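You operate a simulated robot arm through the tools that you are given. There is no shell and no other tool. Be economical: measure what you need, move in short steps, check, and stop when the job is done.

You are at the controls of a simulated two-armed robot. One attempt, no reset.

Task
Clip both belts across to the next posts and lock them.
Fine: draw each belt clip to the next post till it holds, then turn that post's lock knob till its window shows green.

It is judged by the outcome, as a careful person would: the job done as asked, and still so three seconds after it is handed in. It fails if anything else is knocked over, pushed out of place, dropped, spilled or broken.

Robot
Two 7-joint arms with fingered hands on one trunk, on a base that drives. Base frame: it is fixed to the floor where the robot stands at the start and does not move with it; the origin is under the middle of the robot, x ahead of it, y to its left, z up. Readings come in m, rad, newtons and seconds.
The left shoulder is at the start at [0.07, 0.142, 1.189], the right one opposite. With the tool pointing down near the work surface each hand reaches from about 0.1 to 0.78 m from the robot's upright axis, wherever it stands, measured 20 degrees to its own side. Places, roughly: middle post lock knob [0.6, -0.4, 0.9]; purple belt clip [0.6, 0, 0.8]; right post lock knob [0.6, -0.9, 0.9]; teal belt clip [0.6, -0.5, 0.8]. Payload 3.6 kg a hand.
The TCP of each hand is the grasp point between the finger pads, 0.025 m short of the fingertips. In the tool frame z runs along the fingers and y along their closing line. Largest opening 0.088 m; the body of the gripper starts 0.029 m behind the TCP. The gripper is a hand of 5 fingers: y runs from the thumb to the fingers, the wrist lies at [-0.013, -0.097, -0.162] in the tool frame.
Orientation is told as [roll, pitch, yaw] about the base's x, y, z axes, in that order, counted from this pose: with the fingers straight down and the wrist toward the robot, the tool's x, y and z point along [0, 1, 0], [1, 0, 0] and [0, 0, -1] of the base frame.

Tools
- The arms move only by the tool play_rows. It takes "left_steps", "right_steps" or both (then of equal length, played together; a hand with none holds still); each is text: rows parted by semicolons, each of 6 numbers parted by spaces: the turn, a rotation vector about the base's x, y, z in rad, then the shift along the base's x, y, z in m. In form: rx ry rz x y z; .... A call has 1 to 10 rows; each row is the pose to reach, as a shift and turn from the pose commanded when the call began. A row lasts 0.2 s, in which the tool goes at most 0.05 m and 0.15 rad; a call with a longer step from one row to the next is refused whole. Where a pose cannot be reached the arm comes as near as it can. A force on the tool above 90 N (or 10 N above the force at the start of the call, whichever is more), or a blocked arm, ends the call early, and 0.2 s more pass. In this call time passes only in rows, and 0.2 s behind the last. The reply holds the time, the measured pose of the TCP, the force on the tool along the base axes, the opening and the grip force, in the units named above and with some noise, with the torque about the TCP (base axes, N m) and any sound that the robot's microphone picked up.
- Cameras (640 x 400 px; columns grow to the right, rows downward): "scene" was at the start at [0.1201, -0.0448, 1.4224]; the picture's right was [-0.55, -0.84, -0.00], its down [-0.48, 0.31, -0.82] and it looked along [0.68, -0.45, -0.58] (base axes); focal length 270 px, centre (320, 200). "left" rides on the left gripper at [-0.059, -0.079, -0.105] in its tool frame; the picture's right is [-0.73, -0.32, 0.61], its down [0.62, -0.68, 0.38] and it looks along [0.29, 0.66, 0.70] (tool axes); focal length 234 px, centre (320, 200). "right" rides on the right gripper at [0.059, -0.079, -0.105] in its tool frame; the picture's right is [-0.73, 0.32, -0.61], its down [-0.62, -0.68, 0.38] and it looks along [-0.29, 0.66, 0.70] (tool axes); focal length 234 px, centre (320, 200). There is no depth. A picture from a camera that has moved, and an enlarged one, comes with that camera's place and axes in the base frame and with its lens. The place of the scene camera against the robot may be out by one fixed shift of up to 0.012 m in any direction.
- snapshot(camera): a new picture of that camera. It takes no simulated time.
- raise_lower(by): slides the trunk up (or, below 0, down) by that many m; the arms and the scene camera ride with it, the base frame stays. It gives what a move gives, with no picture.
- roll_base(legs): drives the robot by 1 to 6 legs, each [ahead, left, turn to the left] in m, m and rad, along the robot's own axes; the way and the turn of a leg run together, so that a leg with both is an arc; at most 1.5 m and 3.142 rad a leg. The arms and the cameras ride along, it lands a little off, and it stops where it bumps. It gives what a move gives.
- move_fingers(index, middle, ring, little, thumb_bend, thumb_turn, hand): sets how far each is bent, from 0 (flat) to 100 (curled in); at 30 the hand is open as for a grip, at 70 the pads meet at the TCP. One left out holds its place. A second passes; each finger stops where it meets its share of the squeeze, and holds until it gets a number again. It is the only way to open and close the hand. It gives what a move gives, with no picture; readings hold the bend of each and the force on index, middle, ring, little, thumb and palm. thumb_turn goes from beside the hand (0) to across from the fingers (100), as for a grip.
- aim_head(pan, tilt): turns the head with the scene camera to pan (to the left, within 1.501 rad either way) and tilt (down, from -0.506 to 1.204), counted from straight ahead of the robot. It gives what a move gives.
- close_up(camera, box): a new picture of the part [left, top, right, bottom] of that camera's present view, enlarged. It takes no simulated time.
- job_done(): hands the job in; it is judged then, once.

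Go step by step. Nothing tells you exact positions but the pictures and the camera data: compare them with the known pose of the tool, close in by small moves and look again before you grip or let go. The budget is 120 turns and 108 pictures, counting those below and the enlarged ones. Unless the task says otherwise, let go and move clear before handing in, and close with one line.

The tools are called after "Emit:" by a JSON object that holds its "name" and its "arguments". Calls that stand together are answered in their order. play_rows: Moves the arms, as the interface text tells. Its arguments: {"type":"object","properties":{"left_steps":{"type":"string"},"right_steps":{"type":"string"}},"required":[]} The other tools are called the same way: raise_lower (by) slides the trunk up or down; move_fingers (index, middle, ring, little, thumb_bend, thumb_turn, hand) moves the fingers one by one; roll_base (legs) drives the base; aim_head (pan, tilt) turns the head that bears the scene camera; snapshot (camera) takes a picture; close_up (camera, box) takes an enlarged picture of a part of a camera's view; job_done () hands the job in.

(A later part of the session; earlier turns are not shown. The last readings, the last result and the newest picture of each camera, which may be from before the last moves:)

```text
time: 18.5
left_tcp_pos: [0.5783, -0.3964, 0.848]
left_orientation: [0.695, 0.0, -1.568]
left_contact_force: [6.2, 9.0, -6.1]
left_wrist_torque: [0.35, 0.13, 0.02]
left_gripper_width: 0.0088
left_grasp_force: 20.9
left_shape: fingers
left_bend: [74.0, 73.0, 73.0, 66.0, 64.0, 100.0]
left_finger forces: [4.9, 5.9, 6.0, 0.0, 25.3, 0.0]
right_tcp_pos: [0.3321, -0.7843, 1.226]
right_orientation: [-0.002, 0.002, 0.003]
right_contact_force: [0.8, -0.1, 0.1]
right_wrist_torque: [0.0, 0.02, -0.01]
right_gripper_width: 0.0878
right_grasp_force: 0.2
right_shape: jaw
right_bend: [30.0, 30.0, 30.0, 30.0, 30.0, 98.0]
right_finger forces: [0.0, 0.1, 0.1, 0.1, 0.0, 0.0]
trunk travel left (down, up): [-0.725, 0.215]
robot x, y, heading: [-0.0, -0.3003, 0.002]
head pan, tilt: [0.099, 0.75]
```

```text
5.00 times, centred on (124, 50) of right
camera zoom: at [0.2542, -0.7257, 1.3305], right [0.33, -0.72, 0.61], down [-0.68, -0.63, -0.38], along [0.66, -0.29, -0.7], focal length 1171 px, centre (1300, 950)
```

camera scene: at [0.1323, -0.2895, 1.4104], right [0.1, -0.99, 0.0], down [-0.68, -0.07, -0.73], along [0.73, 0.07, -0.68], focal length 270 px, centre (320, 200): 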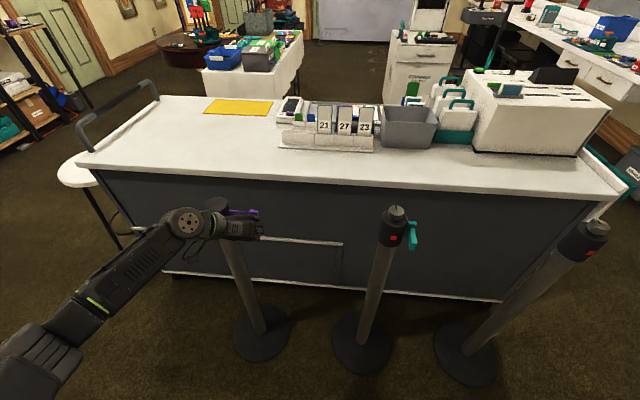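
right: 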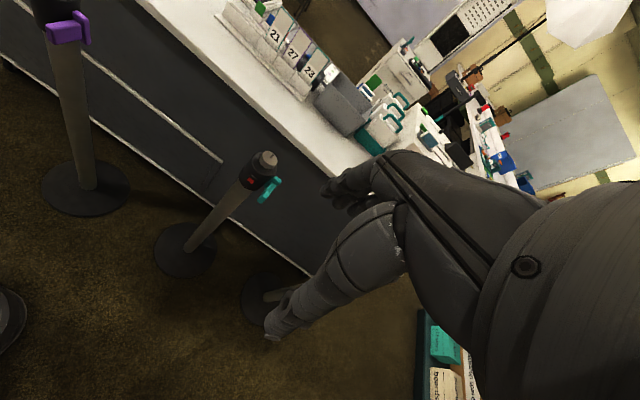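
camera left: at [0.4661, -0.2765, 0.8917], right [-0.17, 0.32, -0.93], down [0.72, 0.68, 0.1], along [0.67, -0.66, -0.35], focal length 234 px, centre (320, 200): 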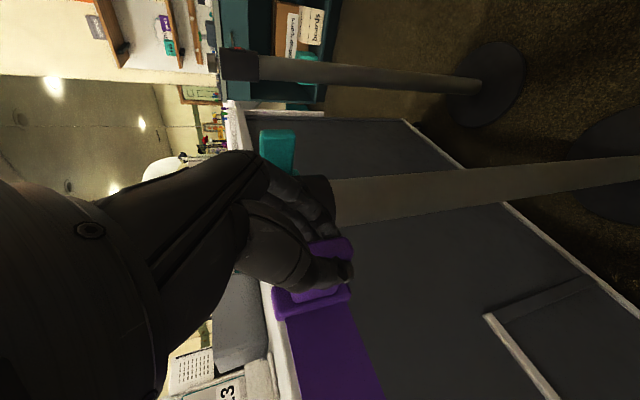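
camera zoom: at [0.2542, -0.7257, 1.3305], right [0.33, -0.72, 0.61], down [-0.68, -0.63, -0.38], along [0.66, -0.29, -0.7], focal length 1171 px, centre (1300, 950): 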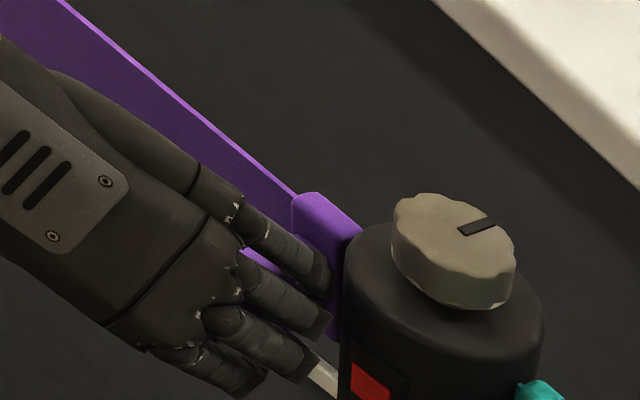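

Contact force rose against the head, and the earlier pull forward suggests it snapped in. I ease back a few millimetres to test whether it holds.

Emit:
{"name": "play_rows", "arguments": {"left_steps": "0 0 0 0 0.003 0; 0 0 0 0 0.006 0"}}

```text
time: 19.1
left_tcp_pos: [0.5786, -0.3951, 0.8496]
left_orientation: [0.695, -0.002, -1.572]
left_contact_force: [8.5, -1.4, -6.5]
left_wrist_torque: [0.23, 0.05, -0.08]
left_gripper_width: 0.0089
left_grasp_force: 21.5
left_shape: fingers
left_bend: [74.0, 73.0, 73.0, 66.0, 64.0, 100.0]
left_finger forces: [6.8, 7.7, 8.0, 0.1, 20.8, 0.0]
right_tcp_pos: [0.3315, -0.7875, 1.2242]
right_orientation: [0.0, 0.002, 0.002]
right_contact_force: [-0.1, 0.0, -0.1]
right_wrist_torque: [-0.01, -0.01, 0.02]
right_gripper_width: 0.0879
right_grasp_force: 0.1
right_shape: jaw
right_bend: [30.0, 30.0, 30.0, 30.0, 30.0, 98.0]
right_finger forces: [0.1, 0.0, 0.0, 0.0, 0.0, 0.0]
trunk travel left (down, up): [-0.725, 0.215]
robot x, y, heading: [0.0001, -0.2992, 0.002]
head pan, tilt: [0.099, 0.75]
```

Emit:
{"name": "play_rows", "arguments": {"left_steps": "0 0 0 0 0.003 0; 0 0 0 0 0.006 0"}}

Emit:
{"name": "close_up", "arguments": {"camera": "right", "box": [60, 10, 188, 90]}}

```text
time: 19.7
left_tcp_pos: [0.5784, -0.3883, 0.8487]
left_orientation: [0.696, 0.001, -1.571]
left_contact_force: [8.5, -2.4, -6.3]
left_wrist_torque: [0.23, 0.04, -0.11]
left_gripper_width: 0.0089
left_grasp_force: 22.2
left_shape: fingers
left_bend: [74.0, 73.0, 73.0, 66.0, 64.0, 100.0]
left_finger forces: [6.8, 7.9, 8.2, 0.1, 20.9, 0.0]
right_tcp_pos: [0.3316, -0.787, 1.2242]
right_orientation: [0.0, 0.002, 0.002]
right_contact_force: [-0.5, 0.5, -0.7]
right_wrist_torque: [-0.01, 0.0, -0.01]
right_gripper_width: 0.0878
right_grasp_force: 0.1
right_shape: jaw
right_bend: [30.0, 30.0, 30.0, 30.0, 30.0, 98.0]
right_finger forces: [0.1, 0.0, 0.0, 0.0, 0.1, 0.0]
trunk travel left (down, up): [-0.725, 0.215]
robot x, y, heading: [0.0, -0.2997, 0.002]
head pan, tilt: [0.099, 0.75]
```

```text
5.00 times, centred on (124, 50) of right
camera zoom: at [0.2541, -0.7283, 1.3297], right [0.33, -0.72, 0.61], down [-0.68, -0.63, -0.38], along [0.66, -0.29, -0.7], focal length 1171 px, centre (1300, 950)
```

zoom: 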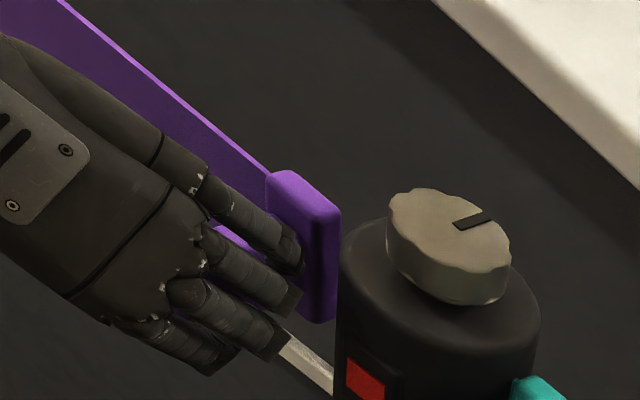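

Not latched: it came back freely with the hand. I push in again a little further, in small rows, and watch the force and the post.

Emit:
{"name": "play_rows", "arguments": {"left_steps": "0 0 0 0 -0.004 0; 0 0 0 0 -0.008 0; 0 0 0 0 -0.012 0; 0 0 0 0 -0.014 0; 0 0 0 0 -0.016 0"}}

Emit:
{"name": "close_up", "arguments": {"camera": "right", "box": [60, 10, 188, 90]}}

Emit:
{"name": "snapshot", "arguments": {"camera": "left"}}

```text
time: 20.9
left_tcp_pos: [0.5788, -0.4012, 0.8493]
left_orientation: [0.697, -0.001, -1.567]
left_contact_force: [2.3, 13.8, -3.7]
left_wrist_torque: [0.39, 0.09, 0.15]
left_gripper_width: 0.0092
left_grasp_force: 20.8
left_shape: fingers
left_bend: [75.0, 73.0, 73.0, 66.0, 62.0, 100.0]
left_finger forces: [3.5, 4.5, 4.7, 0.0, 27.0, 0.0]
right_tcp_pos: [0.3304, -0.7815, 1.2265]
right_orientation: [-0.003, 0.002, 0.004]
right_contact_force: [0.5, 0.0, -1.0]
right_wrist_torque: [0.01, -0.02, 0.01]
right_gripper_width: 0.0875
right_grasp_force: 0.1
right_shape: jaw
right_bend: [30.0, 30.0, 30.0, 30.0, 30.0, 98.0]
right_finger forces: [0.1, 0.1, 0.1, 0.0, 0.1, 0.1]
trunk travel left (down, up): [-0.725, 0.215]
robot x, y, heading: [-0.0014, -0.3, -0.002]
head pan, tilt: [0.099, 0.75]
```

```text
5.00 times, centred on (124, 50) of right
camera zoom: at [0.2532, -0.7246, 1.3311], right [0.33, -0.72, 0.61], down [-0.68, -0.63, -0.38], along [0.66, -0.29, -0.7], focal length 1171 px, centre (1300, 950)
```

zoom: 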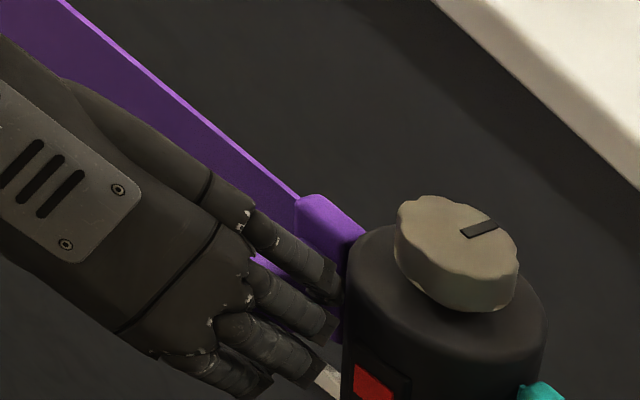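

```text
68 pictures are left
camera left: at [0.4664, -0.3216, 0.8916], right [-0.17, 0.32, -0.93], down [0.72, 0.68, 0.1], along [0.67, -0.66, -0.35], focal length 234 px, centre (320, 200)
```

left: 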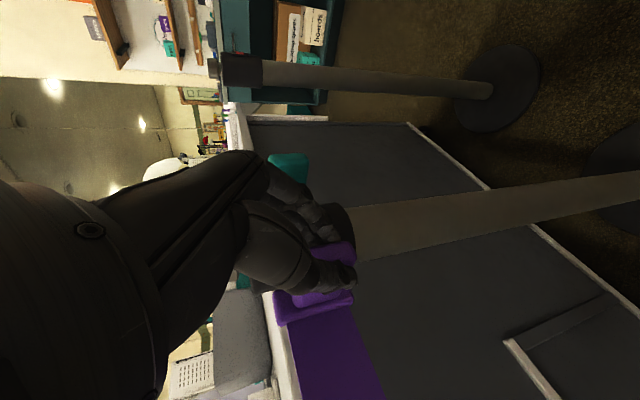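

Force is about 14 N with no latch yet. I look closer from the head camera to see what touches.

Emit:
{"name": "close_up", "arguments": {"camera": "scene", "box": [350, 200, 414, 240]}}

Emit:
{"name": "close_up", "arguments": {"camera": "left", "box": [240, 190, 400, 340]}}

Emit:
{"name": "close_up", "arguments": {"camera": "right", "box": [100, 30, 164, 70]}}

```text
10.00 times, centred on (382, 220) of scene
camera zoom: at [0.1306, -0.2863, 1.4106], right [0.1, -0.99, 0.0], down [-0.68, -0.07, -0.73], along [0.73, 0.07, -0.68], focal length 2698 px, centre (-300, 0)
```

zoom: 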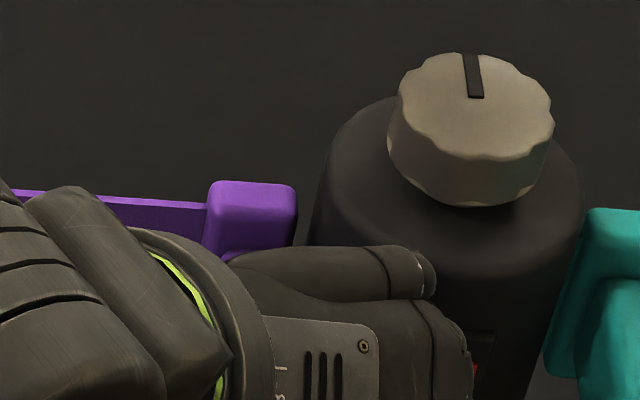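

```text
2.67 times, centred on (320, 265) of left
camera zoom: at [0.4664, -0.3216, 0.8916], right [-0.17, 0.32, -0.93], down [0.72, 0.68, 0.1], along [0.67, -0.66, -0.35], focal length 624 px, centre (320, 27)
```

zoom: 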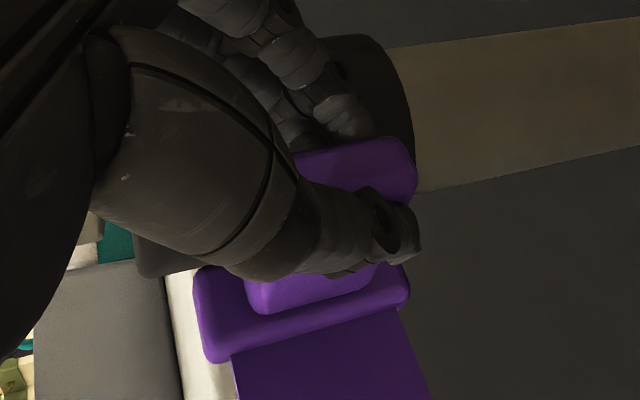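

```text
10.00 times, centred on (132, 50) of right
camera zoom: at [0.2532, -0.7246, 1.3311], right [0.33, -0.72, 0.61], down [-0.68, -0.63, -0.38], along [0.66, -0.29, -0.7], focal length 2342 px, centre (2200, 1700)
```

zoom: 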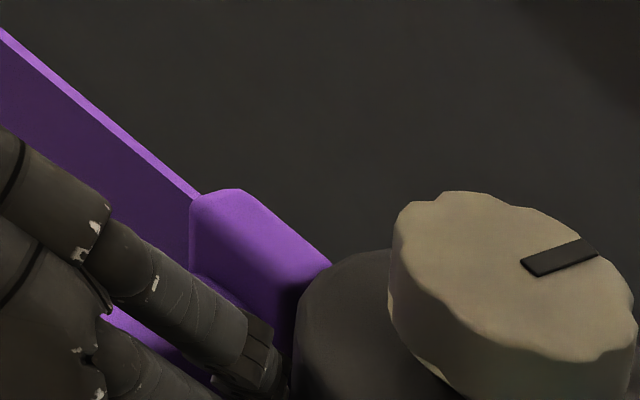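

The plate still has about a 6 mm gap: my forward fingertips (little and ring) meet the head first. I will take the clip back to its home post and regrip with the fingers pointing almost straight forward, holding only the tab's end.

Emit:
{"name": "play_rows", "arguments": {"left_steps": "0 0 0 0 0.04 0; 0 0 0 0 0.08 0; 0 0 0 0 0.12 0; 0 0 0 0 0.16 0; 0 0 0 0 0.2 0; 0 0 0 0 0.24 0; 0 0 0 0 0.28 0; 0 0 0 0 0.32 0; 0 0 0 0 0.36 0; 0 0 0 0 0.38 0"}}

Emit:
{"name": "close_up", "arguments": {"camera": "scene", "box": [190, 180, 286, 240]}}

```text
time: 23.1
left_tcp_pos: [0.5771, -0.0246, 0.8498]
left_orientation: [0.697, 0.0, -1.569]
left_contact_force: [4.2, 1.3, -3.8]
left_wrist_torque: [0.23, 0.0, -0.13]
left_gripper_width: 0.0089
left_grasp_force: 22.5
left_shape: fingers
left_bend: [75.0, 73.0, 73.0, 66.0, 63.0, 100.0]
left_finger forces: [6.3, 7.5, 7.9, 0.1, 22.9, 0.0]
right_tcp_pos: [0.3292, -0.7843, 1.2252]
right_orientation: [-0.001, 0.001, 0.003]
right_contact_force: [0.7, -0.3, 0.1]
right_wrist_torque: [0.0, 0.02, -0.02]
right_gripper_width: 0.0878
right_grasp_force: 0.0
right_shape: jaw
right_bend: [30.0, 30.0, 30.0, 30.0, 30.0, 98.0]
right_finger forces: [0.1, 0.0, 0.0, 0.1, 0.1, 0.0]
trunk travel left (down, up): [-0.725, 0.215]
robot x, y, heading: [-0.0048, -0.301, 0.004]
head pan, tilt: [0.099, 0.75]
```

```text
6.67 times, centred on (238, 210) of scene
camera zoom: at [0.1307, -0.2887, 1.4106], right [0.1, -0.99, 0.0], down [-0.68, -0.07, -0.73], along [0.73, 0.07, -0.68], focal length 1798 px, centre (867, 133)
```

zoom: 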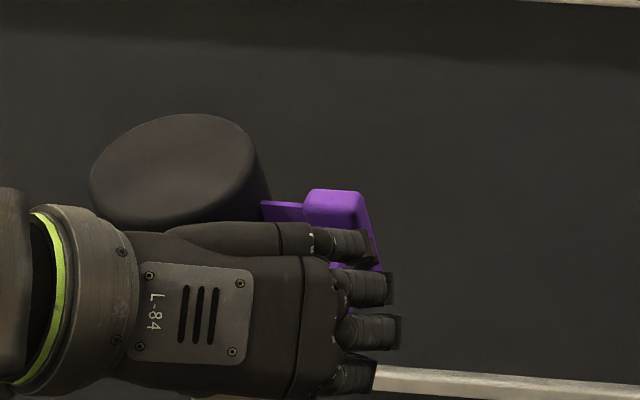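

Emit:
{"name": "play_rows", "arguments": {"left_steps": "0 0 0 0 0.007 0; 0 0 0 0 0.014 0; 0 0 0 0 0.02 0"}}

Emit:
{"name": "move_fingers", "arguments": {"hand": "left", "index": 50, "middle": 50, "ring": 50, "little": 50, "thumb_bend": 50}}

Emit:
{"name": "close_up", "arguments": {"camera": "scene", "box": [190, 180, 286, 240]}}

```text
time: 23.9
left_tcp_pos: [0.5776, -0.007, 0.8501]
left_orientation: [0.696, 0.0, -1.57]
left_contact_force: [-0.9, -7.8, -7.1]
left_wrist_torque: [0.18, 0.11, -0.19]
left_gripper_width: 0.0089
left_grasp_force: 23.7
left_shape: fingers
left_bend: [75.0, 73.0, 73.0, 66.0, 64.0, 100.0]
left_finger forces: [8.2, 9.8, 10.1, 0.1, 20.0, 0.0]
right_tcp_pos: [0.3294, -0.7894, 1.2242]
right_orientation: [0.002, 0.003, 0.002]
right_contact_force: [1.0, -0.7, -0.2]
right_wrist_torque: [0.0, 0.0, -0.01]
right_gripper_width: 0.0877
right_grasp_force: 0.1
right_shape: jaw
right_bend: [30.0, 30.0, 30.0, 30.0, 30.0, 98.0]
right_finger forces: [0.0, 0.1, 0.1, 0.0, 0.1, 0.1]
trunk travel left (down, up): [-0.725, 0.215]
robot x, y, heading: [0.0007, -0.3015, -0.001]
head pan, tilt: [0.099, 0.75]
```

```text
time: 24.9
left_tcp_pos: [0.5775, -0.0038, 0.8501]
left_orientation: [0.698, -0.003, -1.569]
left_contact_force: [-0.3, -0.4, -0.1]
left_wrist_torque: [-0.02, 0.0, -0.01]
left_gripper_width: 0.0412
left_grasp_force: 0.1
left_shape: fingers
left_bend: [50.0, 50.0, 50.0, 50.0, 50.0, 100.0]
left_finger forces: [0.0, 0.0, 0.1, 0.0, 0.1, 0.0]
right_tcp_pos: [0.3295, -0.7859, 1.2248]
right_orientation: [-0.001, 0.0, 0.003]
right_contact_force: [-0.8, -0.1, 0.0]
right_wrist_torque: [0.01, -0.03, -0.03]
right_gripper_width: 0.0877
right_grasp_force: 0.0
right_shape: jaw
right_bend: [30.0, 30.0, 30.0, 30.0, 30.0, 98.0]
right_finger forces: [0.1, 0.1, 0.0, 0.1, 0.1, 0.1]
trunk travel left (down, up): [-0.725, 0.215]
robot x, y, heading: [0.005, -0.302, -0.001]
head pan, tilt: [0.099, 0.75]
```

```text
6.67 times, centred on (238, 210) of scene
camera zoom: at [0.1293, -0.2897, 1.4107], right [0.1, -0.99, 0.0], down [-0.68, -0.07, -0.73], along [0.73, 0.07, -0.68], focal length 1798 px, centre (867, 133)
```

zoom: 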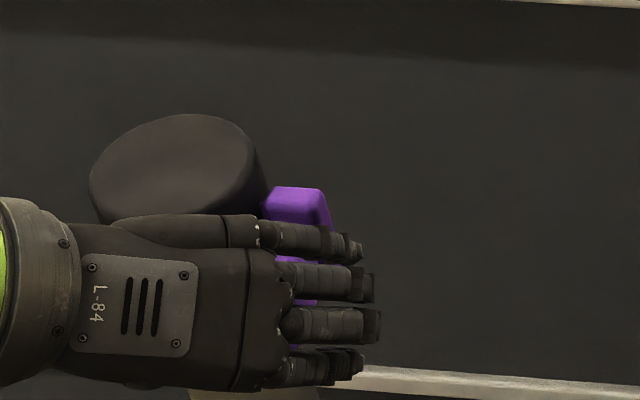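

The clip is home again. I back off and tilt the hand further so the fingers point almost level forward.

Emit:
{"name": "play_rows", "arguments": {"left_steps": "0 0 0 -0.02 0 0.02; 0 0 0 -0.04 0 0.04; 0 0 0 -0.07 0 0.05; 0 -0.14 0 -0.08 0.002 0.05; 0 -0.28 0 -0.08 0.002 0.04; 0 -0.42 0 -0.08 0.002 0.03; 0 -0.56 0 -0.08 0.002 0.015; 0 -0.64 0 -0.08 0.002 0.0; 0 -0.64 0 -0.065 0.002 -0.006"}}

Emit:
{"name": "snapshot", "arguments": {"camera": "left"}}

Emit:
{"name": "snapshot", "arguments": {"camera": "scene"}}

```text
time: 26.9
left_tcp_pos: [0.5134, -0.0017, 0.8443]
left_orientation: [1.338, -0.002, -1.573]
left_contact_force: [1.1, 0.5, 0.9]
left_wrist_torque: [-0.01, 0.02, 0.01]
left_gripper_width: 0.0412
left_grasp_force: 0.1
left_shape: fingers
left_bend: [50.0, 50.0, 50.0, 50.0, 50.0, 100.0]
left_finger forces: [0.0, 0.1, 0.0, 0.1, 0.0, 0.0]
right_tcp_pos: [0.3291, -0.7858, 1.2244]
right_orientation: [0.0, 0.001, 0.001]
right_contact_force: [-0.1, -1.1, -0.1]
right_wrist_torque: [0.02, -0.01, 0.04]
right_gripper_width: 0.0878
right_grasp_force: 0.1
right_shape: jaw
right_bend: [30.0, 30.0, 30.0, 30.0, 30.0, 98.0]
right_finger forces: [0.0, 0.0, 0.0, 0.0, 0.0, 0.0]
trunk travel left (down, up): [-0.725, 0.215]
robot x, y, heading: [-0.0029, -0.3032, 0.001]
head pan, tilt: [0.099, 0.75]
```

```text
62 pictures are left
camera left: at [0.3974, 0.077, 0.811], right [0.42, 0.32, -0.85], down [0.52, 0.68, 0.52], along [0.74, -0.66, 0.12], focal length 234 px, centre (320, 200)
```

left: 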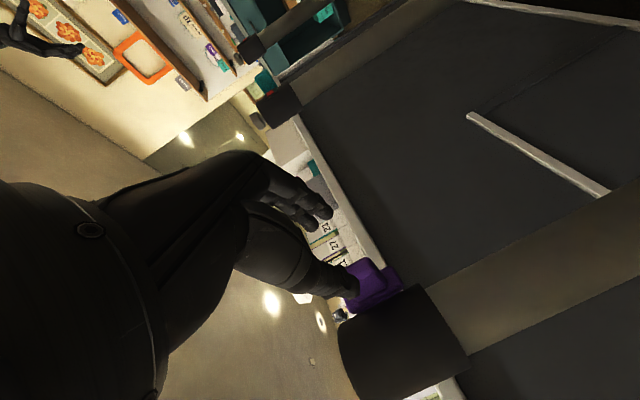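

```text
61 pictures are left
camera scene: at [0.13, -0.2895, 1.4107], right [0.1, -0.99, 0.0], down [-0.68, -0.07, -0.73], along [0.73, 0.07, -0.68], focal length 270 px, centre (320, 200)
```

scene: 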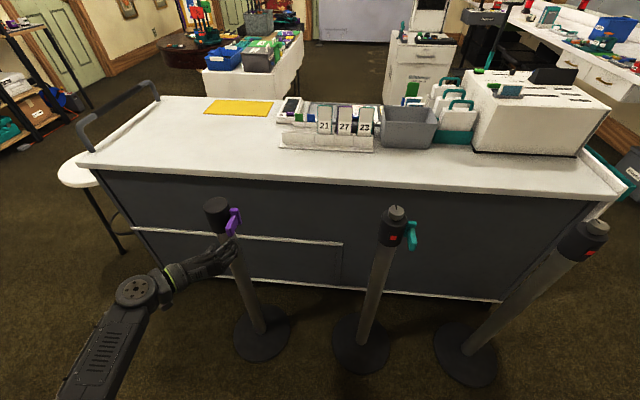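

The tilt works. I move in so the fingertips overlap only the outer 12 mm of the tab.

Emit:
{"name": "play_rows", "arguments": {"left_steps": "0 0 0 0.02 0 0; 0 0 0 0.04 0 0; 0 0 0 0.05 0 0; 0 0 0 0.055 0 0"}}

Emit:
{"name": "close_up", "arguments": {"camera": "left", "box": [220, 160, 420, 330]}}

Emit:
{"name": "close_up", "arguments": {"camera": "scene", "box": [190, 190, 286, 250]}}

```text
time: 27.9
left_tcp_pos: [0.5674, -0.0017, 0.8456]
left_orientation: [1.339, -0.002, -1.57]
left_contact_force: [0.0, -0.8, 0.2]
left_wrist_torque: [-0.01, 0.01, 0.01]
left_gripper_width: 0.041
left_grasp_force: 0.1
left_shape: fingers
left_bend: [50.0, 50.0, 50.0, 50.0, 50.0, 100.0]
left_finger forces: [0.0, 0.0, 0.0, 0.0, 0.1, 0.1]
right_tcp_pos: [0.3299, -0.7852, 1.2244]
right_orientation: [-0.001, 0.0, 0.002]
right_contact_force: [-0.1, 0.2, -0.6]
right_wrist_torque: [-0.01, 0.02, -0.02]
right_gripper_width: 0.0879
right_grasp_force: 0.0
right_shape: jaw
right_bend: [30.0, 30.0, 30.0, 30.0, 30.0, 98.0]
right_finger forces: [0.0, 0.0, 0.0, 0.0, 0.0, 0.0]
trunk travel left (down, up): [-0.725, 0.215]
robot x, y, heading: [0.0031, -0.3031, 0.003]
head pan, tilt: [0.099, 0.75]
```

```text
2.35 times, centred on (320, 245) of left
camera zoom: at [0.4513, 0.0771, 0.8111], right [0.42, 0.32, -0.85], down [0.52, 0.68, 0.52], along [0.74, -0.66, 0.12], focal length 551 px, centre (320, 94)
```

zoom: 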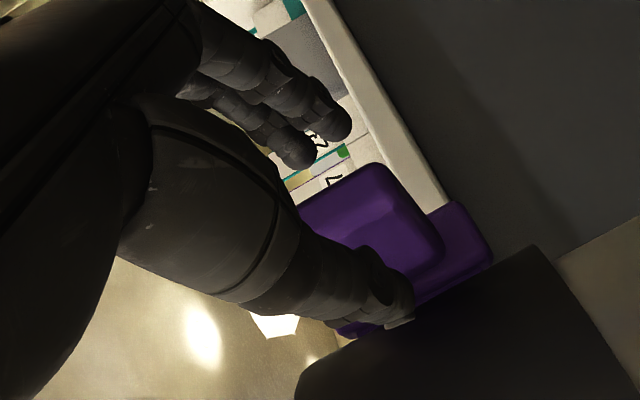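

```text
6.67 times, centred on (238, 220) of scene
camera zoom: at [0.1295, -0.2897, 1.4107], right [0.1, -0.99, 0.0], down [-0.68, -0.07, -0.73], along [0.73, 0.07, -0.68], focal length 1798 px, centre (867, 67)
```

zoom: 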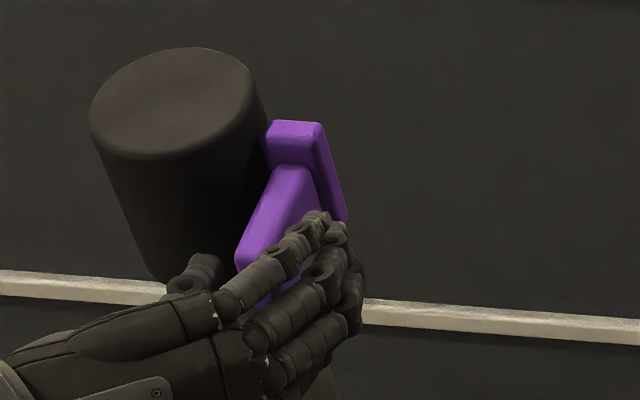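

The tab's outer end lies between thumb and fingers. I close middle, ring, index and thumb; the little finger stays off.

Emit:
{"name": "move_fingers", "arguments": {"hand": "left", "index": 70, "middle": 72, "ring": 72, "thumb_bend": 72}}

Emit:
{"name": "move_fingers", "arguments": {"hand": "left", "middle": 90, "ring": 90, "thumb_bend": 90}}

Emit:
{"name": "close_up", "arguments": {"camera": "scene", "box": [190, 190, 286, 250]}}

Emit:
{"name": "close_up", "arguments": {"camera": "left", "box": [220, 160, 420, 330]}}

```text
time: 28.9
left_tcp_pos: [0.5653, -0.0025, 0.8443]
left_orientation: [1.336, -0.003, -1.571]
left_contact_force: [3.2, -0.4, 2.5]
left_wrist_torque: [0.03, 0.01, 0.01]
left_gripper_width: 0.0103
left_grasp_force: 8.2
left_shape: fingers
left_bend: [67.0, 67.0, 71.0, 50.0, 63.0, 100.0]
left_finger forces: [1.9, 3.8, 3.1, 0.0, 7.1, 0.0]
right_tcp_pos: [0.3285, -0.7858, 1.2253]
right_orientation: [-0.002, 0.002, 0.001]
right_contact_force: [-0.6, 1.6, -0.1]
right_wrist_torque: [0.02, 0.04, -0.03]
right_gripper_width: 0.088
right_grasp_force: 0.0
right_shape: jaw
right_bend: [30.0, 30.0, 30.0, 30.0, 30.0, 98.0]
right_finger forces: [0.0, 0.0, 0.0, 0.0, 0.0, 0.1]
trunk travel left (down, up): [-0.725, 0.215]
robot x, y, heading: [-0.0004, -0.3025, 0.001]
head pan, tilt: [0.099, 0.75]
```

```text
time: 29.9
left_tcp_pos: [0.566, -0.0023, 0.8435]
left_orientation: [1.338, -0.002, -1.571]
left_contact_force: [7.5, -2.0, 5.5]
left_wrist_torque: [0.31, -0.15, -0.18]
left_gripper_width: 0.0092
left_grasp_force: 26.3
left_shape: fingers
left_bend: [67.0, 72.0, 73.0, 50.0, 65.0, 100.0]
left_finger forces: [2.1, 11.3, 14.0, 0.1, 23.6, 0.1]
right_tcp_pos: [0.33, -0.7881, 1.2262]
right_orientation: [0.0, 0.0, 0.001]
right_contact_force: [0.3, -0.1, 0.7]
right_wrist_torque: [0.0, 0.0, 0.03]
right_gripper_width: 0.0875
right_grasp_force: 0.0
right_shape: jaw
right_bend: [30.0, 30.0, 30.0, 30.0, 30.0, 98.0]
right_finger forces: [0.0, 0.0, 0.0, 0.0, 0.0, 0.1]
trunk travel left (down, up): [-0.725, 0.215]
robot x, y, heading: [-0.002, -0.3006, 0.005]
head pan, tilt: [0.099, 0.75]
```

```text
6.67 times, centred on (238, 220) of scene
camera zoom: at [0.1301, -0.2907, 1.4107], right [0.1, -0.99, 0.0], down [-0.68, -0.07, -0.73], along [0.73, 0.07, -0.68], focal length 1798 px, centre (867, 67)
```

zoom: 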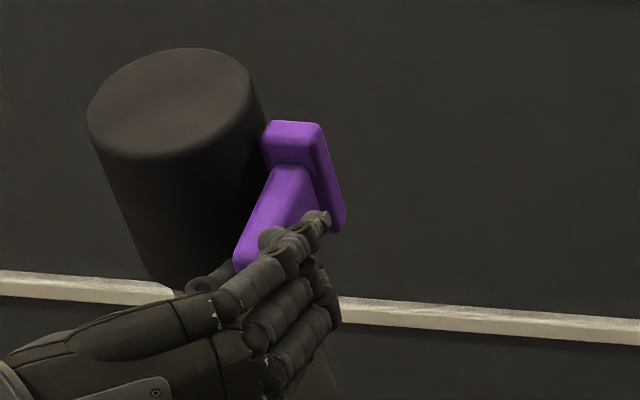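

```text
2.35 times, centred on (320, 245) of left
camera zoom: at [0.4516, 0.0766, 0.8113], right [0.42, 0.32, -0.85], down [0.52, 0.68, 0.52], along [0.74, -0.66, 0.12], focal length 551 px, centre (320, 94)
```

zoom: 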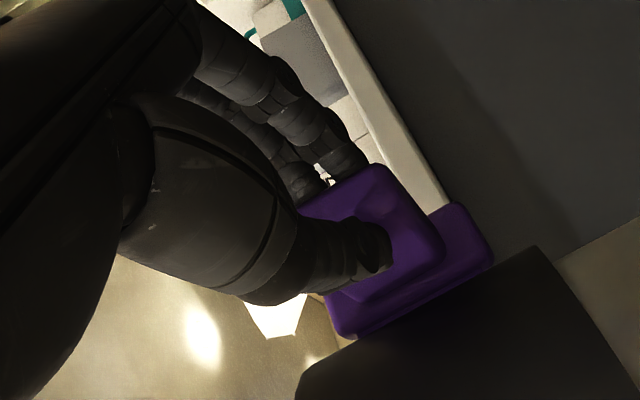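

The grip is firm. I fold the little finger away over the tab, then draw the clip along.

Emit:
{"name": "move_fingers", "arguments": {"hand": "left", "little": 100}}

Emit:
{"name": "play_rows", "arguments": {"left_steps": "0 0 0 0 -0.01 0; 0 0 0 0 -0.03 0; 0 0 0 0 -0.06 0; 0 0 0 0 -0.1 0; 0 0 0 0 -0.14 0; 0 0 0 0 -0.18 0; 0 0 0 0 -0.22 0; 0 0 0 0 -0.26 0; 0 0 0 0 -0.3 0; 0 0 0 0 -0.34 0"}}

Emit:
{"name": "close_up", "arguments": {"camera": "scene", "box": [320, 190, 432, 260]}}

Emit:
{"name": "close_up", "arguments": {"camera": "right", "box": [60, 10, 188, 90]}}

```text
time: 30.9
left_tcp_pos: [0.5664, -0.0029, 0.8439]
left_orientation: [1.338, -0.003, -1.571]
left_contact_force: [9.7, -2.1, 6.1]
left_wrist_torque: [0.39, -0.15, -0.11]
left_gripper_width: 0.0096
left_grasp_force: 25.3
left_shape: fingers
left_bend: [67.0, 72.0, 73.0, 100.0, 65.0, 100.0]
left_finger forces: [2.1, 11.2, 13.8, 0.1, 23.4, 0.0]
right_tcp_pos: [0.3292, -0.787, 1.2246]
right_orientation: [0.001, 0.002, 0.001]
right_contact_force: [-0.4, 0.2, 0.0]
right_wrist_torque: [-0.01, 0.04, 0.03]
right_gripper_width: 0.0879
right_grasp_force: 0.0
right_shape: jaw
right_bend: [30.0, 30.0, 30.0, 30.0, 30.0, 98.0]
right_finger forces: [0.1, 0.0, 0.0, 0.0, 0.0, 0.0]
trunk travel left (down, up): [-0.725, 0.215]
robot x, y, heading: [-0.0008, -0.3, 0.007]
head pan, tilt: [0.099, 0.75]
```

```text
time: 33.1
left_tcp_pos: [0.5674, -0.3419, 0.8437]
left_orientation: [1.338, -0.001, -1.572]
left_contact_force: [15.0, 4.3, 10.1]
left_wrist_torque: [0.31, -0.11, 0.05]
left_gripper_width: 0.0097
left_grasp_force: 23.0
left_shape: fingers
left_bend: [68.0, 73.0, 73.0, 100.0, 65.0, 100.0]
left_finger forces: [1.4, 9.8, 12.1, 0.0, 23.7, 0.1]
right_tcp_pos: [0.3306, -0.7854, 1.2247]
right_orientation: [0.001, 0.002, 0.001]
right_contact_force: [-0.1, -0.3, 0.9]
right_wrist_torque: [0.04, -0.01, -0.01]
right_gripper_width: 0.0876
right_grasp_force: 0.0
right_shape: jaw
right_bend: [30.0, 30.0, 30.0, 30.0, 30.0, 98.0]
right_finger forces: [0.1, 0.0, 0.0, 0.1, 0.0, 0.1]
trunk travel left (down, up): [-0.725, 0.215]
robot x, y, heading: [0.001, -0.301, -0.001]
head pan, tilt: [0.099, 0.75]
```

```text
5.71 times, centred on (376, 225) of scene
camera zoom: at [0.1308, -0.2902, 1.4106], right [0.1, -0.99, 0.0], down [-0.68, -0.07, -0.73], along [0.73, 0.07, -0.68], focal length 1542 px, centre (0, 57)
```

zoom: 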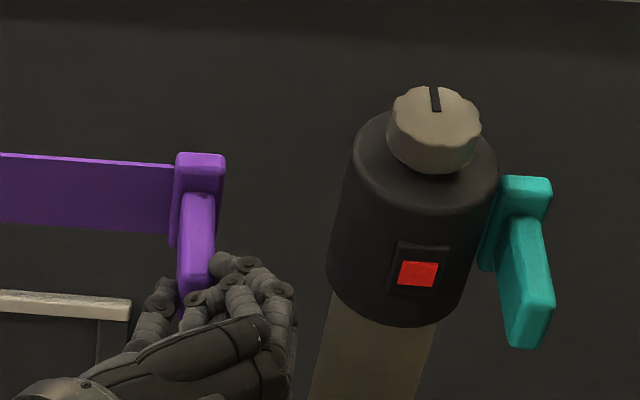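

```text
5.00 times, centred on (124, 50) of right
camera zoom: at [0.253, -0.7284, 1.3299], right [0.33, -0.73, 0.61], down [-0.68, -0.63, -0.38], along [0.66, -0.29, -0.7], focal length 1171 px, centre (1300, 950)
```

zoom: 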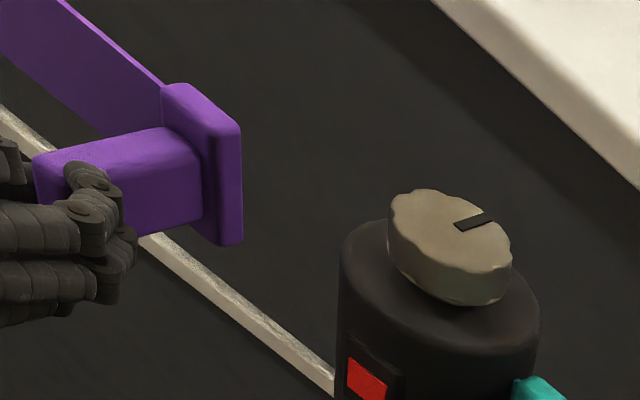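

Now the hand is well clear of the head. The remaining gap is about 0.055 m; I close 0.045 m and then go gently.

Emit:
{"name": "play_rows", "arguments": {"left_steps": "0 0 0 0 -0.015 0; 0 0 0 0 -0.03 0; 0 0 0 0 -0.04 0; 0 0 0 0 -0.046 0; 0 0 0 0 -0.05 0"}}

Emit:
{"name": "close_up", "arguments": {"camera": "scene", "box": [320, 190, 432, 260]}}

Emit:
{"name": "close_up", "arguments": {"camera": "right", "box": [60, 10, 188, 90]}}

```text
time: 34.3
left_tcp_pos: [0.5666, -0.3919, 0.8436]
left_orientation: [1.335, -0.003, -1.571]
left_contact_force: [11.0, 1.4, 7.0]
left_wrist_torque: [0.29, -0.14, -0.06]
left_gripper_width: 0.0092
left_grasp_force: 24.2
left_shape: fingers
left_bend: [67.0, 72.0, 73.0, 100.0, 66.0, 100.0]
left_finger forces: [1.4, 10.4, 13.7, 0.1, 23.2, 0.1]
right_tcp_pos: [0.3302, -0.7845, 1.2244]
right_orientation: [-0.002, 0.001, 0.003]
right_contact_force: [0.7, 0.6, -0.1]
right_wrist_torque: [0.02, -0.01, -0.01]
right_gripper_width: 0.0874
right_grasp_force: 0.1
right_shape: jaw
right_bend: [30.0, 30.0, 30.0, 30.0, 30.0, 98.0]
right_finger forces: [0.1, 0.0, 0.1, 0.0, 0.0, 0.1]
trunk travel left (down, up): [-0.725, 0.215]
robot x, y, heading: [-0.0, -0.3034, -0.0]
head pan, tilt: [0.099, 0.75]
```

```text
5.71 times, centred on (376, 225) of scene
camera zoom: at [0.1307, -0.2889, 1.4106], right [0.1, -0.99, 0.0], down [-0.68, -0.07, -0.73], along [0.73, 0.07, -0.68], focal length 1542 px, centre (0, 57)
```

zoom: 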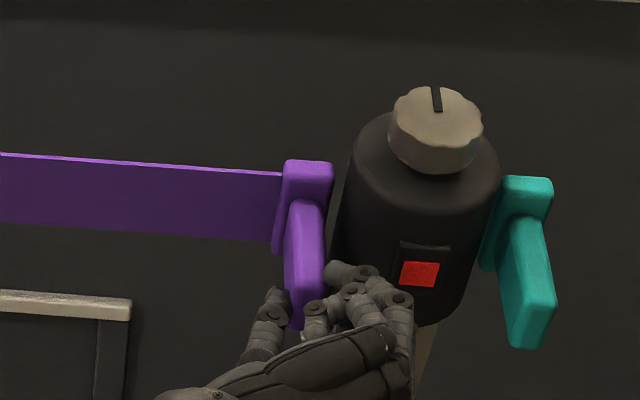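

```text
5.00 times, centred on (124, 50) of right
camera zoom: at [0.2529, -0.7272, 1.3304], right [0.33, -0.72, 0.61], down [-0.68, -0.63, -0.38], along [0.66, -0.29, -0.7], focal length 1171 px, centre (1300, 950)
```

zoom: 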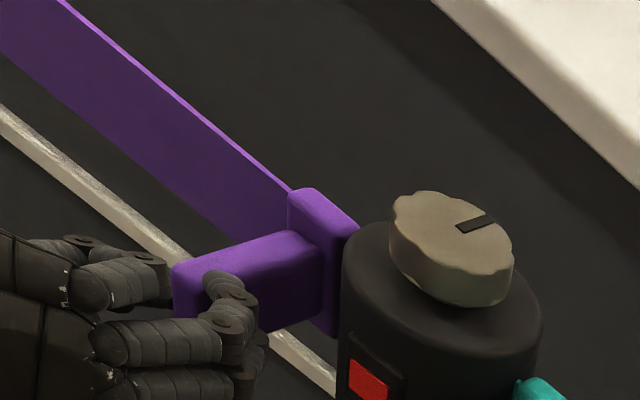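

Emit:
{"name": "play_rows", "arguments": {"left_steps": "0 0 0 0 -0.002 0; 0 0 0 0 -0.004 0; 0 0 0 0 -0.006 0; 0 0 0 0 -0.008 0"}}

Emit:
{"name": "close_up", "arguments": {"camera": "scene", "box": [350, 200, 414, 240]}}

```text
time: 35.3
left_tcp_pos: [0.5671, -0.397, 0.844]
left_orientation: [1.336, -0.002, -1.568]
left_contact_force: [8.1, 15.7, 4.9]
left_wrist_torque: [0.28, -0.01, 0.28]
left_gripper_width: 0.0101
left_grasp_force: 22.1
left_shape: fingers
left_bend: [69.0, 73.0, 74.0, 100.0, 65.0, 100.0]
left_finger forces: [0.0, 6.8, 8.7, 0.0, 29.0, 0.0]
right_tcp_pos: [0.33, -0.7818, 1.2262]
right_orientation: [-0.003, 0.001, 0.004]
right_contact_force: [0.0, 0.2, 0.1]
right_wrist_torque: [0.0, -0.03, 0.0]
right_gripper_width: 0.0877
right_grasp_force: 0.1
right_shape: jaw
right_bend: [30.0, 30.0, 30.0, 30.0, 30.0, 98.0]
right_finger forces: [0.0, 0.0, 0.0, 0.0, 0.0, 0.1]
trunk travel left (down, up): [-0.725, 0.215]
robot x, y, heading: [0.0008, -0.2993, 0.002]
head pan, tilt: [0.099, 0.75]
```

```text
10.00 times, centred on (382, 220) of scene
camera zoom: at [0.1299, -0.2856, 1.4106], right [0.1, -0.99, 0.0], down [-0.68, -0.07, -0.73], along [0.73, 0.07, -0.68], focal length 2698 px, centre (-300, 0)
```

zoom: 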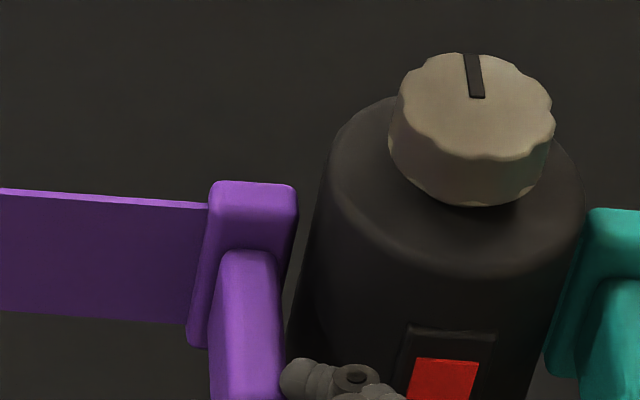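

The plate stops at the same place as before, so this may be the seat itself. I test by easing back.

Emit:
{"name": "play_rows", "arguments": {"left_steps": "0 0 0 0 0.006 0; 0 0 0 0 0.012 0"}}

Emit:
{"name": "close_up", "arguments": {"camera": "scene", "box": [350, 200, 414, 240]}}

```text
time: 35.9
left_tcp_pos: [0.5677, -0.3905, 0.845]
left_orientation: [1.336, -0.001, -1.572]
left_contact_force: [7.8, -5.2, 2.5]
left_wrist_torque: [0.38, -0.13, -0.21]
left_gripper_width: 0.0092
left_grasp_force: 24.4
left_shape: fingers
left_bend: [68.0, 73.0, 73.0, 100.0, 66.0, 100.0]
left_finger forces: [1.7, 11.4, 14.3, 0.0, 21.7, 0.0]
right_tcp_pos: [0.3296, -0.7881, 1.2233]
right_orientation: [0.0, 0.001, 0.0]
right_contact_force: [-0.6, -0.2, -0.7]
right_wrist_torque: [-0.02, 0.0, 0.01]
right_gripper_width: 0.0878
right_grasp_force: 0.0
right_shape: jaw
right_bend: [30.0, 30.0, 30.0, 30.0, 30.0, 98.0]
right_finger forces: [0.0, 0.0, 0.0, 0.1, 0.0, 0.0]
trunk travel left (down, up): [-0.725, 0.215]
robot x, y, heading: [0.0016, -0.3014, -0.001]
head pan, tilt: [0.099, 0.75]
```

```text
10.00 times, centred on (382, 220) of scene
camera zoom: at [0.1303, -0.2909, 1.4106], right [0.1, -0.99, 0.0], down [-0.68, -0.07, -0.73], along [0.73, 0.07, -0.68], focal length 2698 px, centre (-300, 0)
```

zoom: 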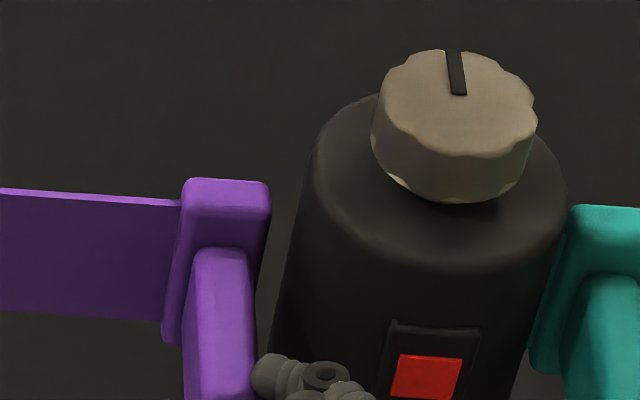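

Emit:
{"name": "play_rows", "arguments": {"left_steps": "0 0 0 0 0.004 0; 0 0 0 0 0.008 0"}}

Emit:
{"name": "close_up", "arguments": {"camera": "scene", "box": [350, 200, 414, 240]}}

```text
time: 36.5
left_tcp_pos: [0.5672, -0.3808, 0.8447]
left_orientation: [1.338, -0.002, -1.57]
left_contact_force: [9.1, -0.1, 7.3]
left_wrist_torque: [0.32, -0.11, -0.09]
left_gripper_width: 0.0095
left_grasp_force: 24.1
left_shape: fingers
left_bend: [68.0, 73.0, 74.0, 100.0, 66.0, 100.0]
left_finger forces: [1.5, 10.5, 12.7, 0.1, 23.1, 0.0]
right_tcp_pos: [0.33, -0.7858, 1.2255]
right_orientation: [-0.001, -0.001, 0.002]
right_contact_force: [0.3, 0.0, -0.2]
right_wrist_torque: [0.03, 0.03, 0.01]
right_gripper_width: 0.0878
right_grasp_force: 0.0
right_shape: jaw
right_bend: [30.0, 30.0, 30.0, 30.0, 30.0, 98.0]
right_finger forces: [0.0, 0.0, 0.1, 0.0, 0.0, 0.0]
trunk travel left (down, up): [-0.725, 0.215]
robot x, y, heading: [-0.0025, -0.3012, 0.009]
head pan, tilt: [0.099, 0.75]
```

```text
10.00 times, centred on (382, 220) of scene
camera zoom: at [0.1298, -0.289, 1.4108], right [0.1, -0.99, 0.0], down [-0.68, -0.07, -0.73], along [0.73, 0.07, -0.68], focal length 2698 px, centre (-300, 0)
```

zoom: 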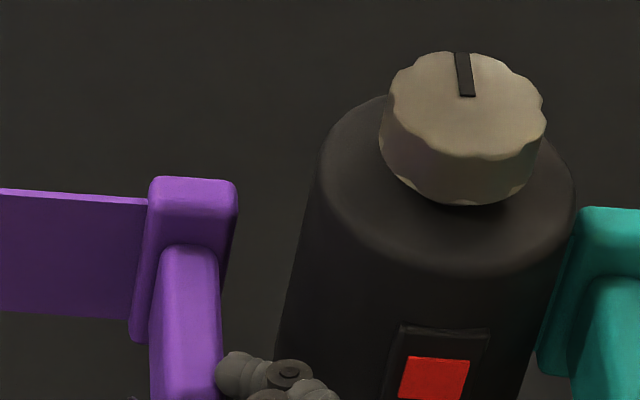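

It resisted by roughly 8 N before coming free, so the seat does hold lightly and I pulled it out myself. I seat it again and then loosen the fingers just a little to see if it stays.

Emit:
{"name": "play_rows", "arguments": {"left_steps": "0 0 0 0 -0.005 0; 0 0 0 0 -0.01 0; 0 0 0 0 -0.014 0; 0 0 0 0 -0.017 0; 0 0 0 0 -0.019 0"}}

Emit:
{"name": "move_fingers", "arguments": {"hand": "left", "index": 62, "middle": 62, "ring": 62, "thumb_bend": 59}}

Emit:
{"name": "close_up", "arguments": {"camera": "scene", "box": [350, 200, 414, 240]}}

Emit:
{"name": "close_up", "arguments": {"camera": "right", "box": [60, 10, 188, 90]}}

```text
time: 37.7
left_tcp_pos: [0.5671, -0.3957, 0.8439]
left_orientation: [1.336, -0.002, -1.567]
left_contact_force: [5.6, 11.9, 4.2]
left_wrist_torque: [0.33, -0.02, 0.22]
left_gripper_width: 0.0096
left_grasp_force: 23.3
left_shape: fingers
left_bend: [69.0, 73.0, 74.0, 100.0, 66.0, 100.0]
left_finger forces: [0.5, 8.1, 9.4, 0.1, 28.7, 0.0]
right_tcp_pos: [0.329, -0.7827, 1.2255]
right_orientation: [-0.003, 0.0, 0.004]
right_contact_force: [-0.1, 0.4, 0.0]
right_wrist_torque: [-0.06, 0.03, 0.01]
right_gripper_width: 0.0879
right_grasp_force: 0.0
right_shape: jaw
right_bend: [30.0, 30.0, 30.0, 30.0, 30.0, 98.0]
right_finger forces: [0.0, 0.0, 0.1, 0.1, 0.0, 0.1]
trunk travel left (down, up): [-0.725, 0.215]
robot x, y, heading: [0.0011, -0.2995, 0.0]
head pan, tilt: [0.099, 0.75]
```

```text
time: 38.7
left_tcp_pos: [0.5665, -0.3981, 0.8448]
left_orientation: [1.337, 0.001, -1.572]
left_contact_force: [-1.2, 2.7, 0.0]
left_wrist_torque: [0.01, 0.02, 0.05]
left_gripper_width: 0.0223
left_grasp_force: 1.2
left_shape: fingers
left_bend: [62.0, 62.0, 62.0, 100.0, 56.0, 100.0]
left_finger forces: [0.1, 0.0, 0.1, 0.1, 2.2, 0.1]
right_tcp_pos: [0.3284, -0.7866, 1.2257]
right_orientation: [-0.002, 0.0, 0.001]
right_contact_force: [-0.1, -0.4, -0.4]
right_wrist_torque: [-0.02, 0.03, 0.0]
right_gripper_width: 0.0877
right_grasp_force: 0.0
right_shape: jaw
right_bend: [30.0, 30.0, 30.0, 30.0, 30.0, 98.0]
right_finger forces: [0.0, 0.0, 0.0, 0.0, 0.1, 0.0]
trunk travel left (down, up): [-0.725, 0.215]
robot x, y, heading: [0.0011, -0.3027, 0.003]
head pan, tilt: [0.099, 0.75]
```

```text
10.00 times, centred on (382, 220) of scene
camera zoom: at [0.1289, -0.2891, 1.4108], right [0.1, -0.99, 0.0], down [-0.68, -0.07, -0.73], along [0.73, 0.07, -0.68], focal length 2698 px, centre (-300, 0)
```

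zoom: 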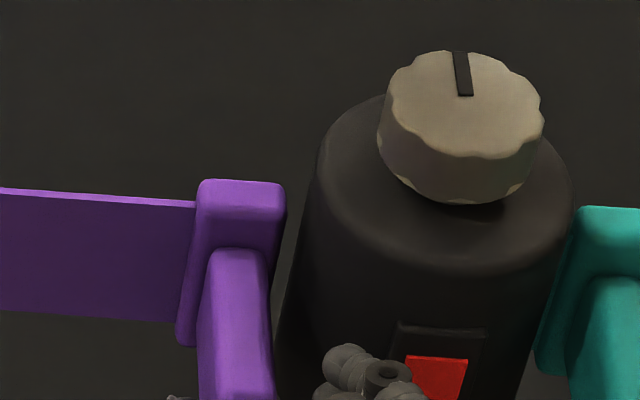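

```text
5.00 times, centred on (124, 50) of right
camera zoom: at [0.2511, -0.7274, 1.3307], right [0.32, -0.72, 0.61], down [-0.68, -0.63, -0.38], along [0.66, -0.29, -0.7], focal length 1171 px, centre (1300, 950)
```

zoom: 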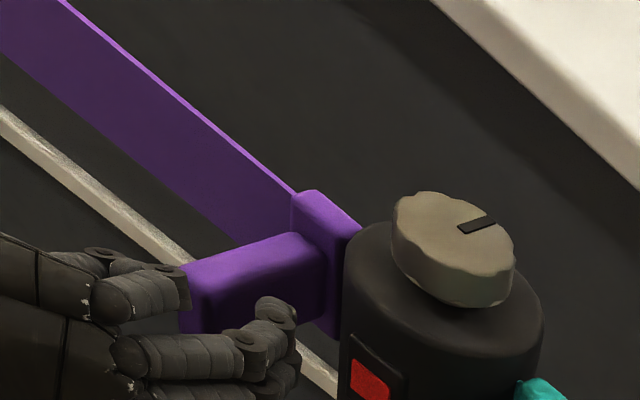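

The fingers are off the tab, while the thumb still leans on it with 2 N. I ease the thumb back too.

Emit:
{"name": "move_fingers", "arguments": {"hand": "left", "thumb_bend": 50}}

Emit:
{"name": "close_up", "arguments": {"camera": "scene", "box": [350, 200, 414, 240]}}

Emit:
{"name": "close_up", "arguments": {"camera": "right", "box": [60, 10, 188, 90]}}

```text
time: 39.7
left_tcp_pos: [0.5666, -0.3985, 0.8443]
left_orientation: [1.335, -0.002, -1.571]
left_contact_force: [-0.1, -0.4, -0.6]
left_wrist_torque: [-0.01, 0.01, 0.0]
left_gripper_width: 0.0279
left_grasp_force: 0.0
left_shape: fingers
left_bend: [62.0, 62.0, 62.0, 100.0, 50.0, 100.0]
left_finger forces: [0.0, 0.0, 0.0, 0.0, 0.0, 0.1]
right_tcp_pos: [0.329, -0.7864, 1.2268]
right_orientation: [-0.001, -0.001, 0.001]
right_contact_force: [0.2, 0.0, 0.2]
right_wrist_torque: [0.0, 0.0, 0.05]
right_gripper_width: 0.0876
right_grasp_force: 0.1
right_shape: jaw
right_bend: [30.0, 30.0, 30.0, 30.0, 30.0, 98.0]
right_finger forces: [0.0, 0.0, 0.0, 0.0, 0.0, 0.0]
trunk travel left (down, up): [-0.725, 0.215]
robot x, y, heading: [-0.0008, -0.3008, 0.005]
head pan, tilt: [0.099, 0.75]
```

```text
10.00 times, centred on (382, 220) of scene
camera zoom: at [0.1291, -0.2897, 1.4108], right [0.1, -0.99, 0.0], down [-0.68, -0.07, -0.73], along [0.73, 0.07, -0.68], focal length 2698 px, centre (-300, 0)
```

zoom: 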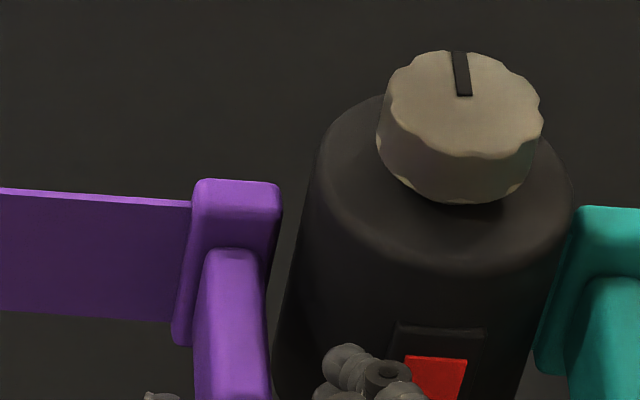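

```text
5.00 times, centred on (124, 50) of right
camera zoom: at [0.2514, -0.7279, 1.3304], right [0.32, -0.72, 0.61], down [-0.68, -0.63, -0.38], along [0.66, -0.29, -0.7], focal length 1171 px, centre (1300, 950)
```

zoom: 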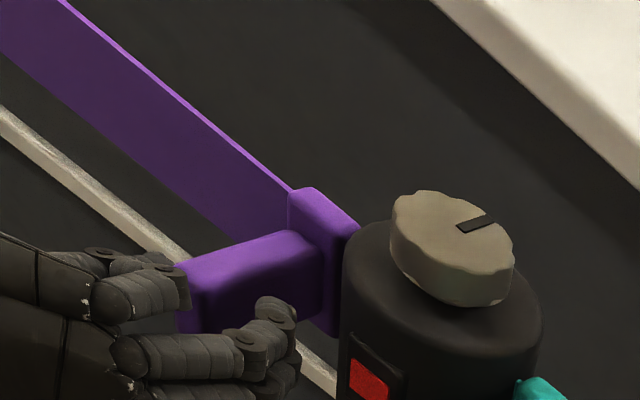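

The clip stays seated with nothing touching it. I withdraw the left hand straight back.

Emit:
{"name": "play_rows", "arguments": {"left_steps": "0 0 0 -0.01 0 0; 0 0 0 -0.025 0 0; 0 0 0 -0.05 0 0; 0 0 0 -0.08 0.02 0; 0 0 0 -0.11 0.06 0; 0 0 0 -0.13 0.1 0.02; 0 0 0 -0.14 0.14 0.04; 0 0 0 -0.14 0.18 0.06"}}

Emit:
{"name": "snapshot", "arguments": {"camera": "scene"}}

Emit:
{"name": "close_up", "arguments": {"camera": "scene", "box": [350, 190, 446, 250]}}

```text
time: 41.5
left_tcp_pos: [0.4262, -0.219, 0.904]
left_orientation: [1.337, -0.004, -1.572]
left_contact_force: [-0.8, 0.5, -0.2]
left_wrist_torque: [-0.01, -0.01, -0.01]
left_gripper_width: 0.028
left_grasp_force: 0.1
left_shape: fingers
left_bend: [62.0, 62.0, 62.0, 100.0, 50.0, 100.0]
left_finger forces: [0.1, 0.0, 0.0, 0.0, 0.0, 0.1]
right_tcp_pos: [0.3276, -0.7844, 1.2258]
right_orientation: [-0.002, -0.002, 0.001]
right_contact_force: [0.1, 0.2, 0.0]
right_wrist_torque: [0.02, 0.02, 0.03]
right_gripper_width: 0.0876
right_grasp_force: 0.0
right_shape: jaw
right_bend: [30.0, 30.0, 30.0, 30.0, 30.0, 98.0]
right_finger forces: [0.0, 0.0, 0.1, 0.1, 0.0, 0.0]
trunk travel left (down, up): [-0.725, 0.215]
robot x, y, heading: [0.0003, -0.3019, 0.002]
head pan, tilt: [0.099, 0.75]
```

```text
45 pictures are left
camera scene: at [0.129, -0.2884, 1.4107], right [0.1, -0.99, 0.0], down [-0.68, -0.07, -0.73], along [0.73, 0.07, -0.68], focal length 270 px, centre (320, 200)
```

scene: 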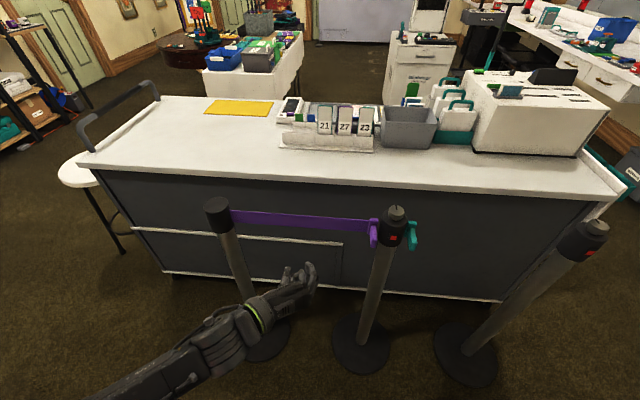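

```text
6.67 times, centred on (398, 220) of scene
camera zoom: at [0.129, -0.2884, 1.4107], right [0.1, -0.99, 0.0], down [-0.68, -0.07, -0.73], along [0.73, 0.07, -0.68], focal length 1798 px, centre (-200, 67)
```

zoom: 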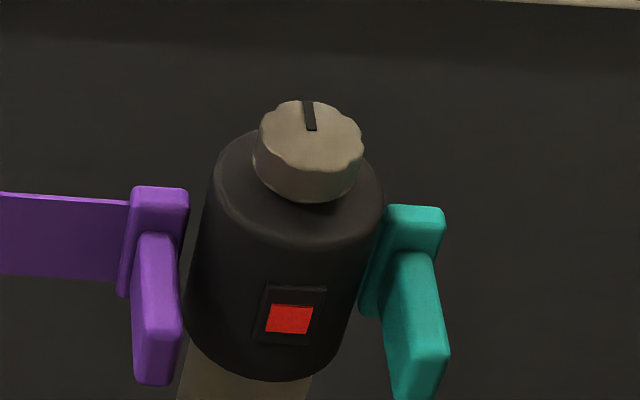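

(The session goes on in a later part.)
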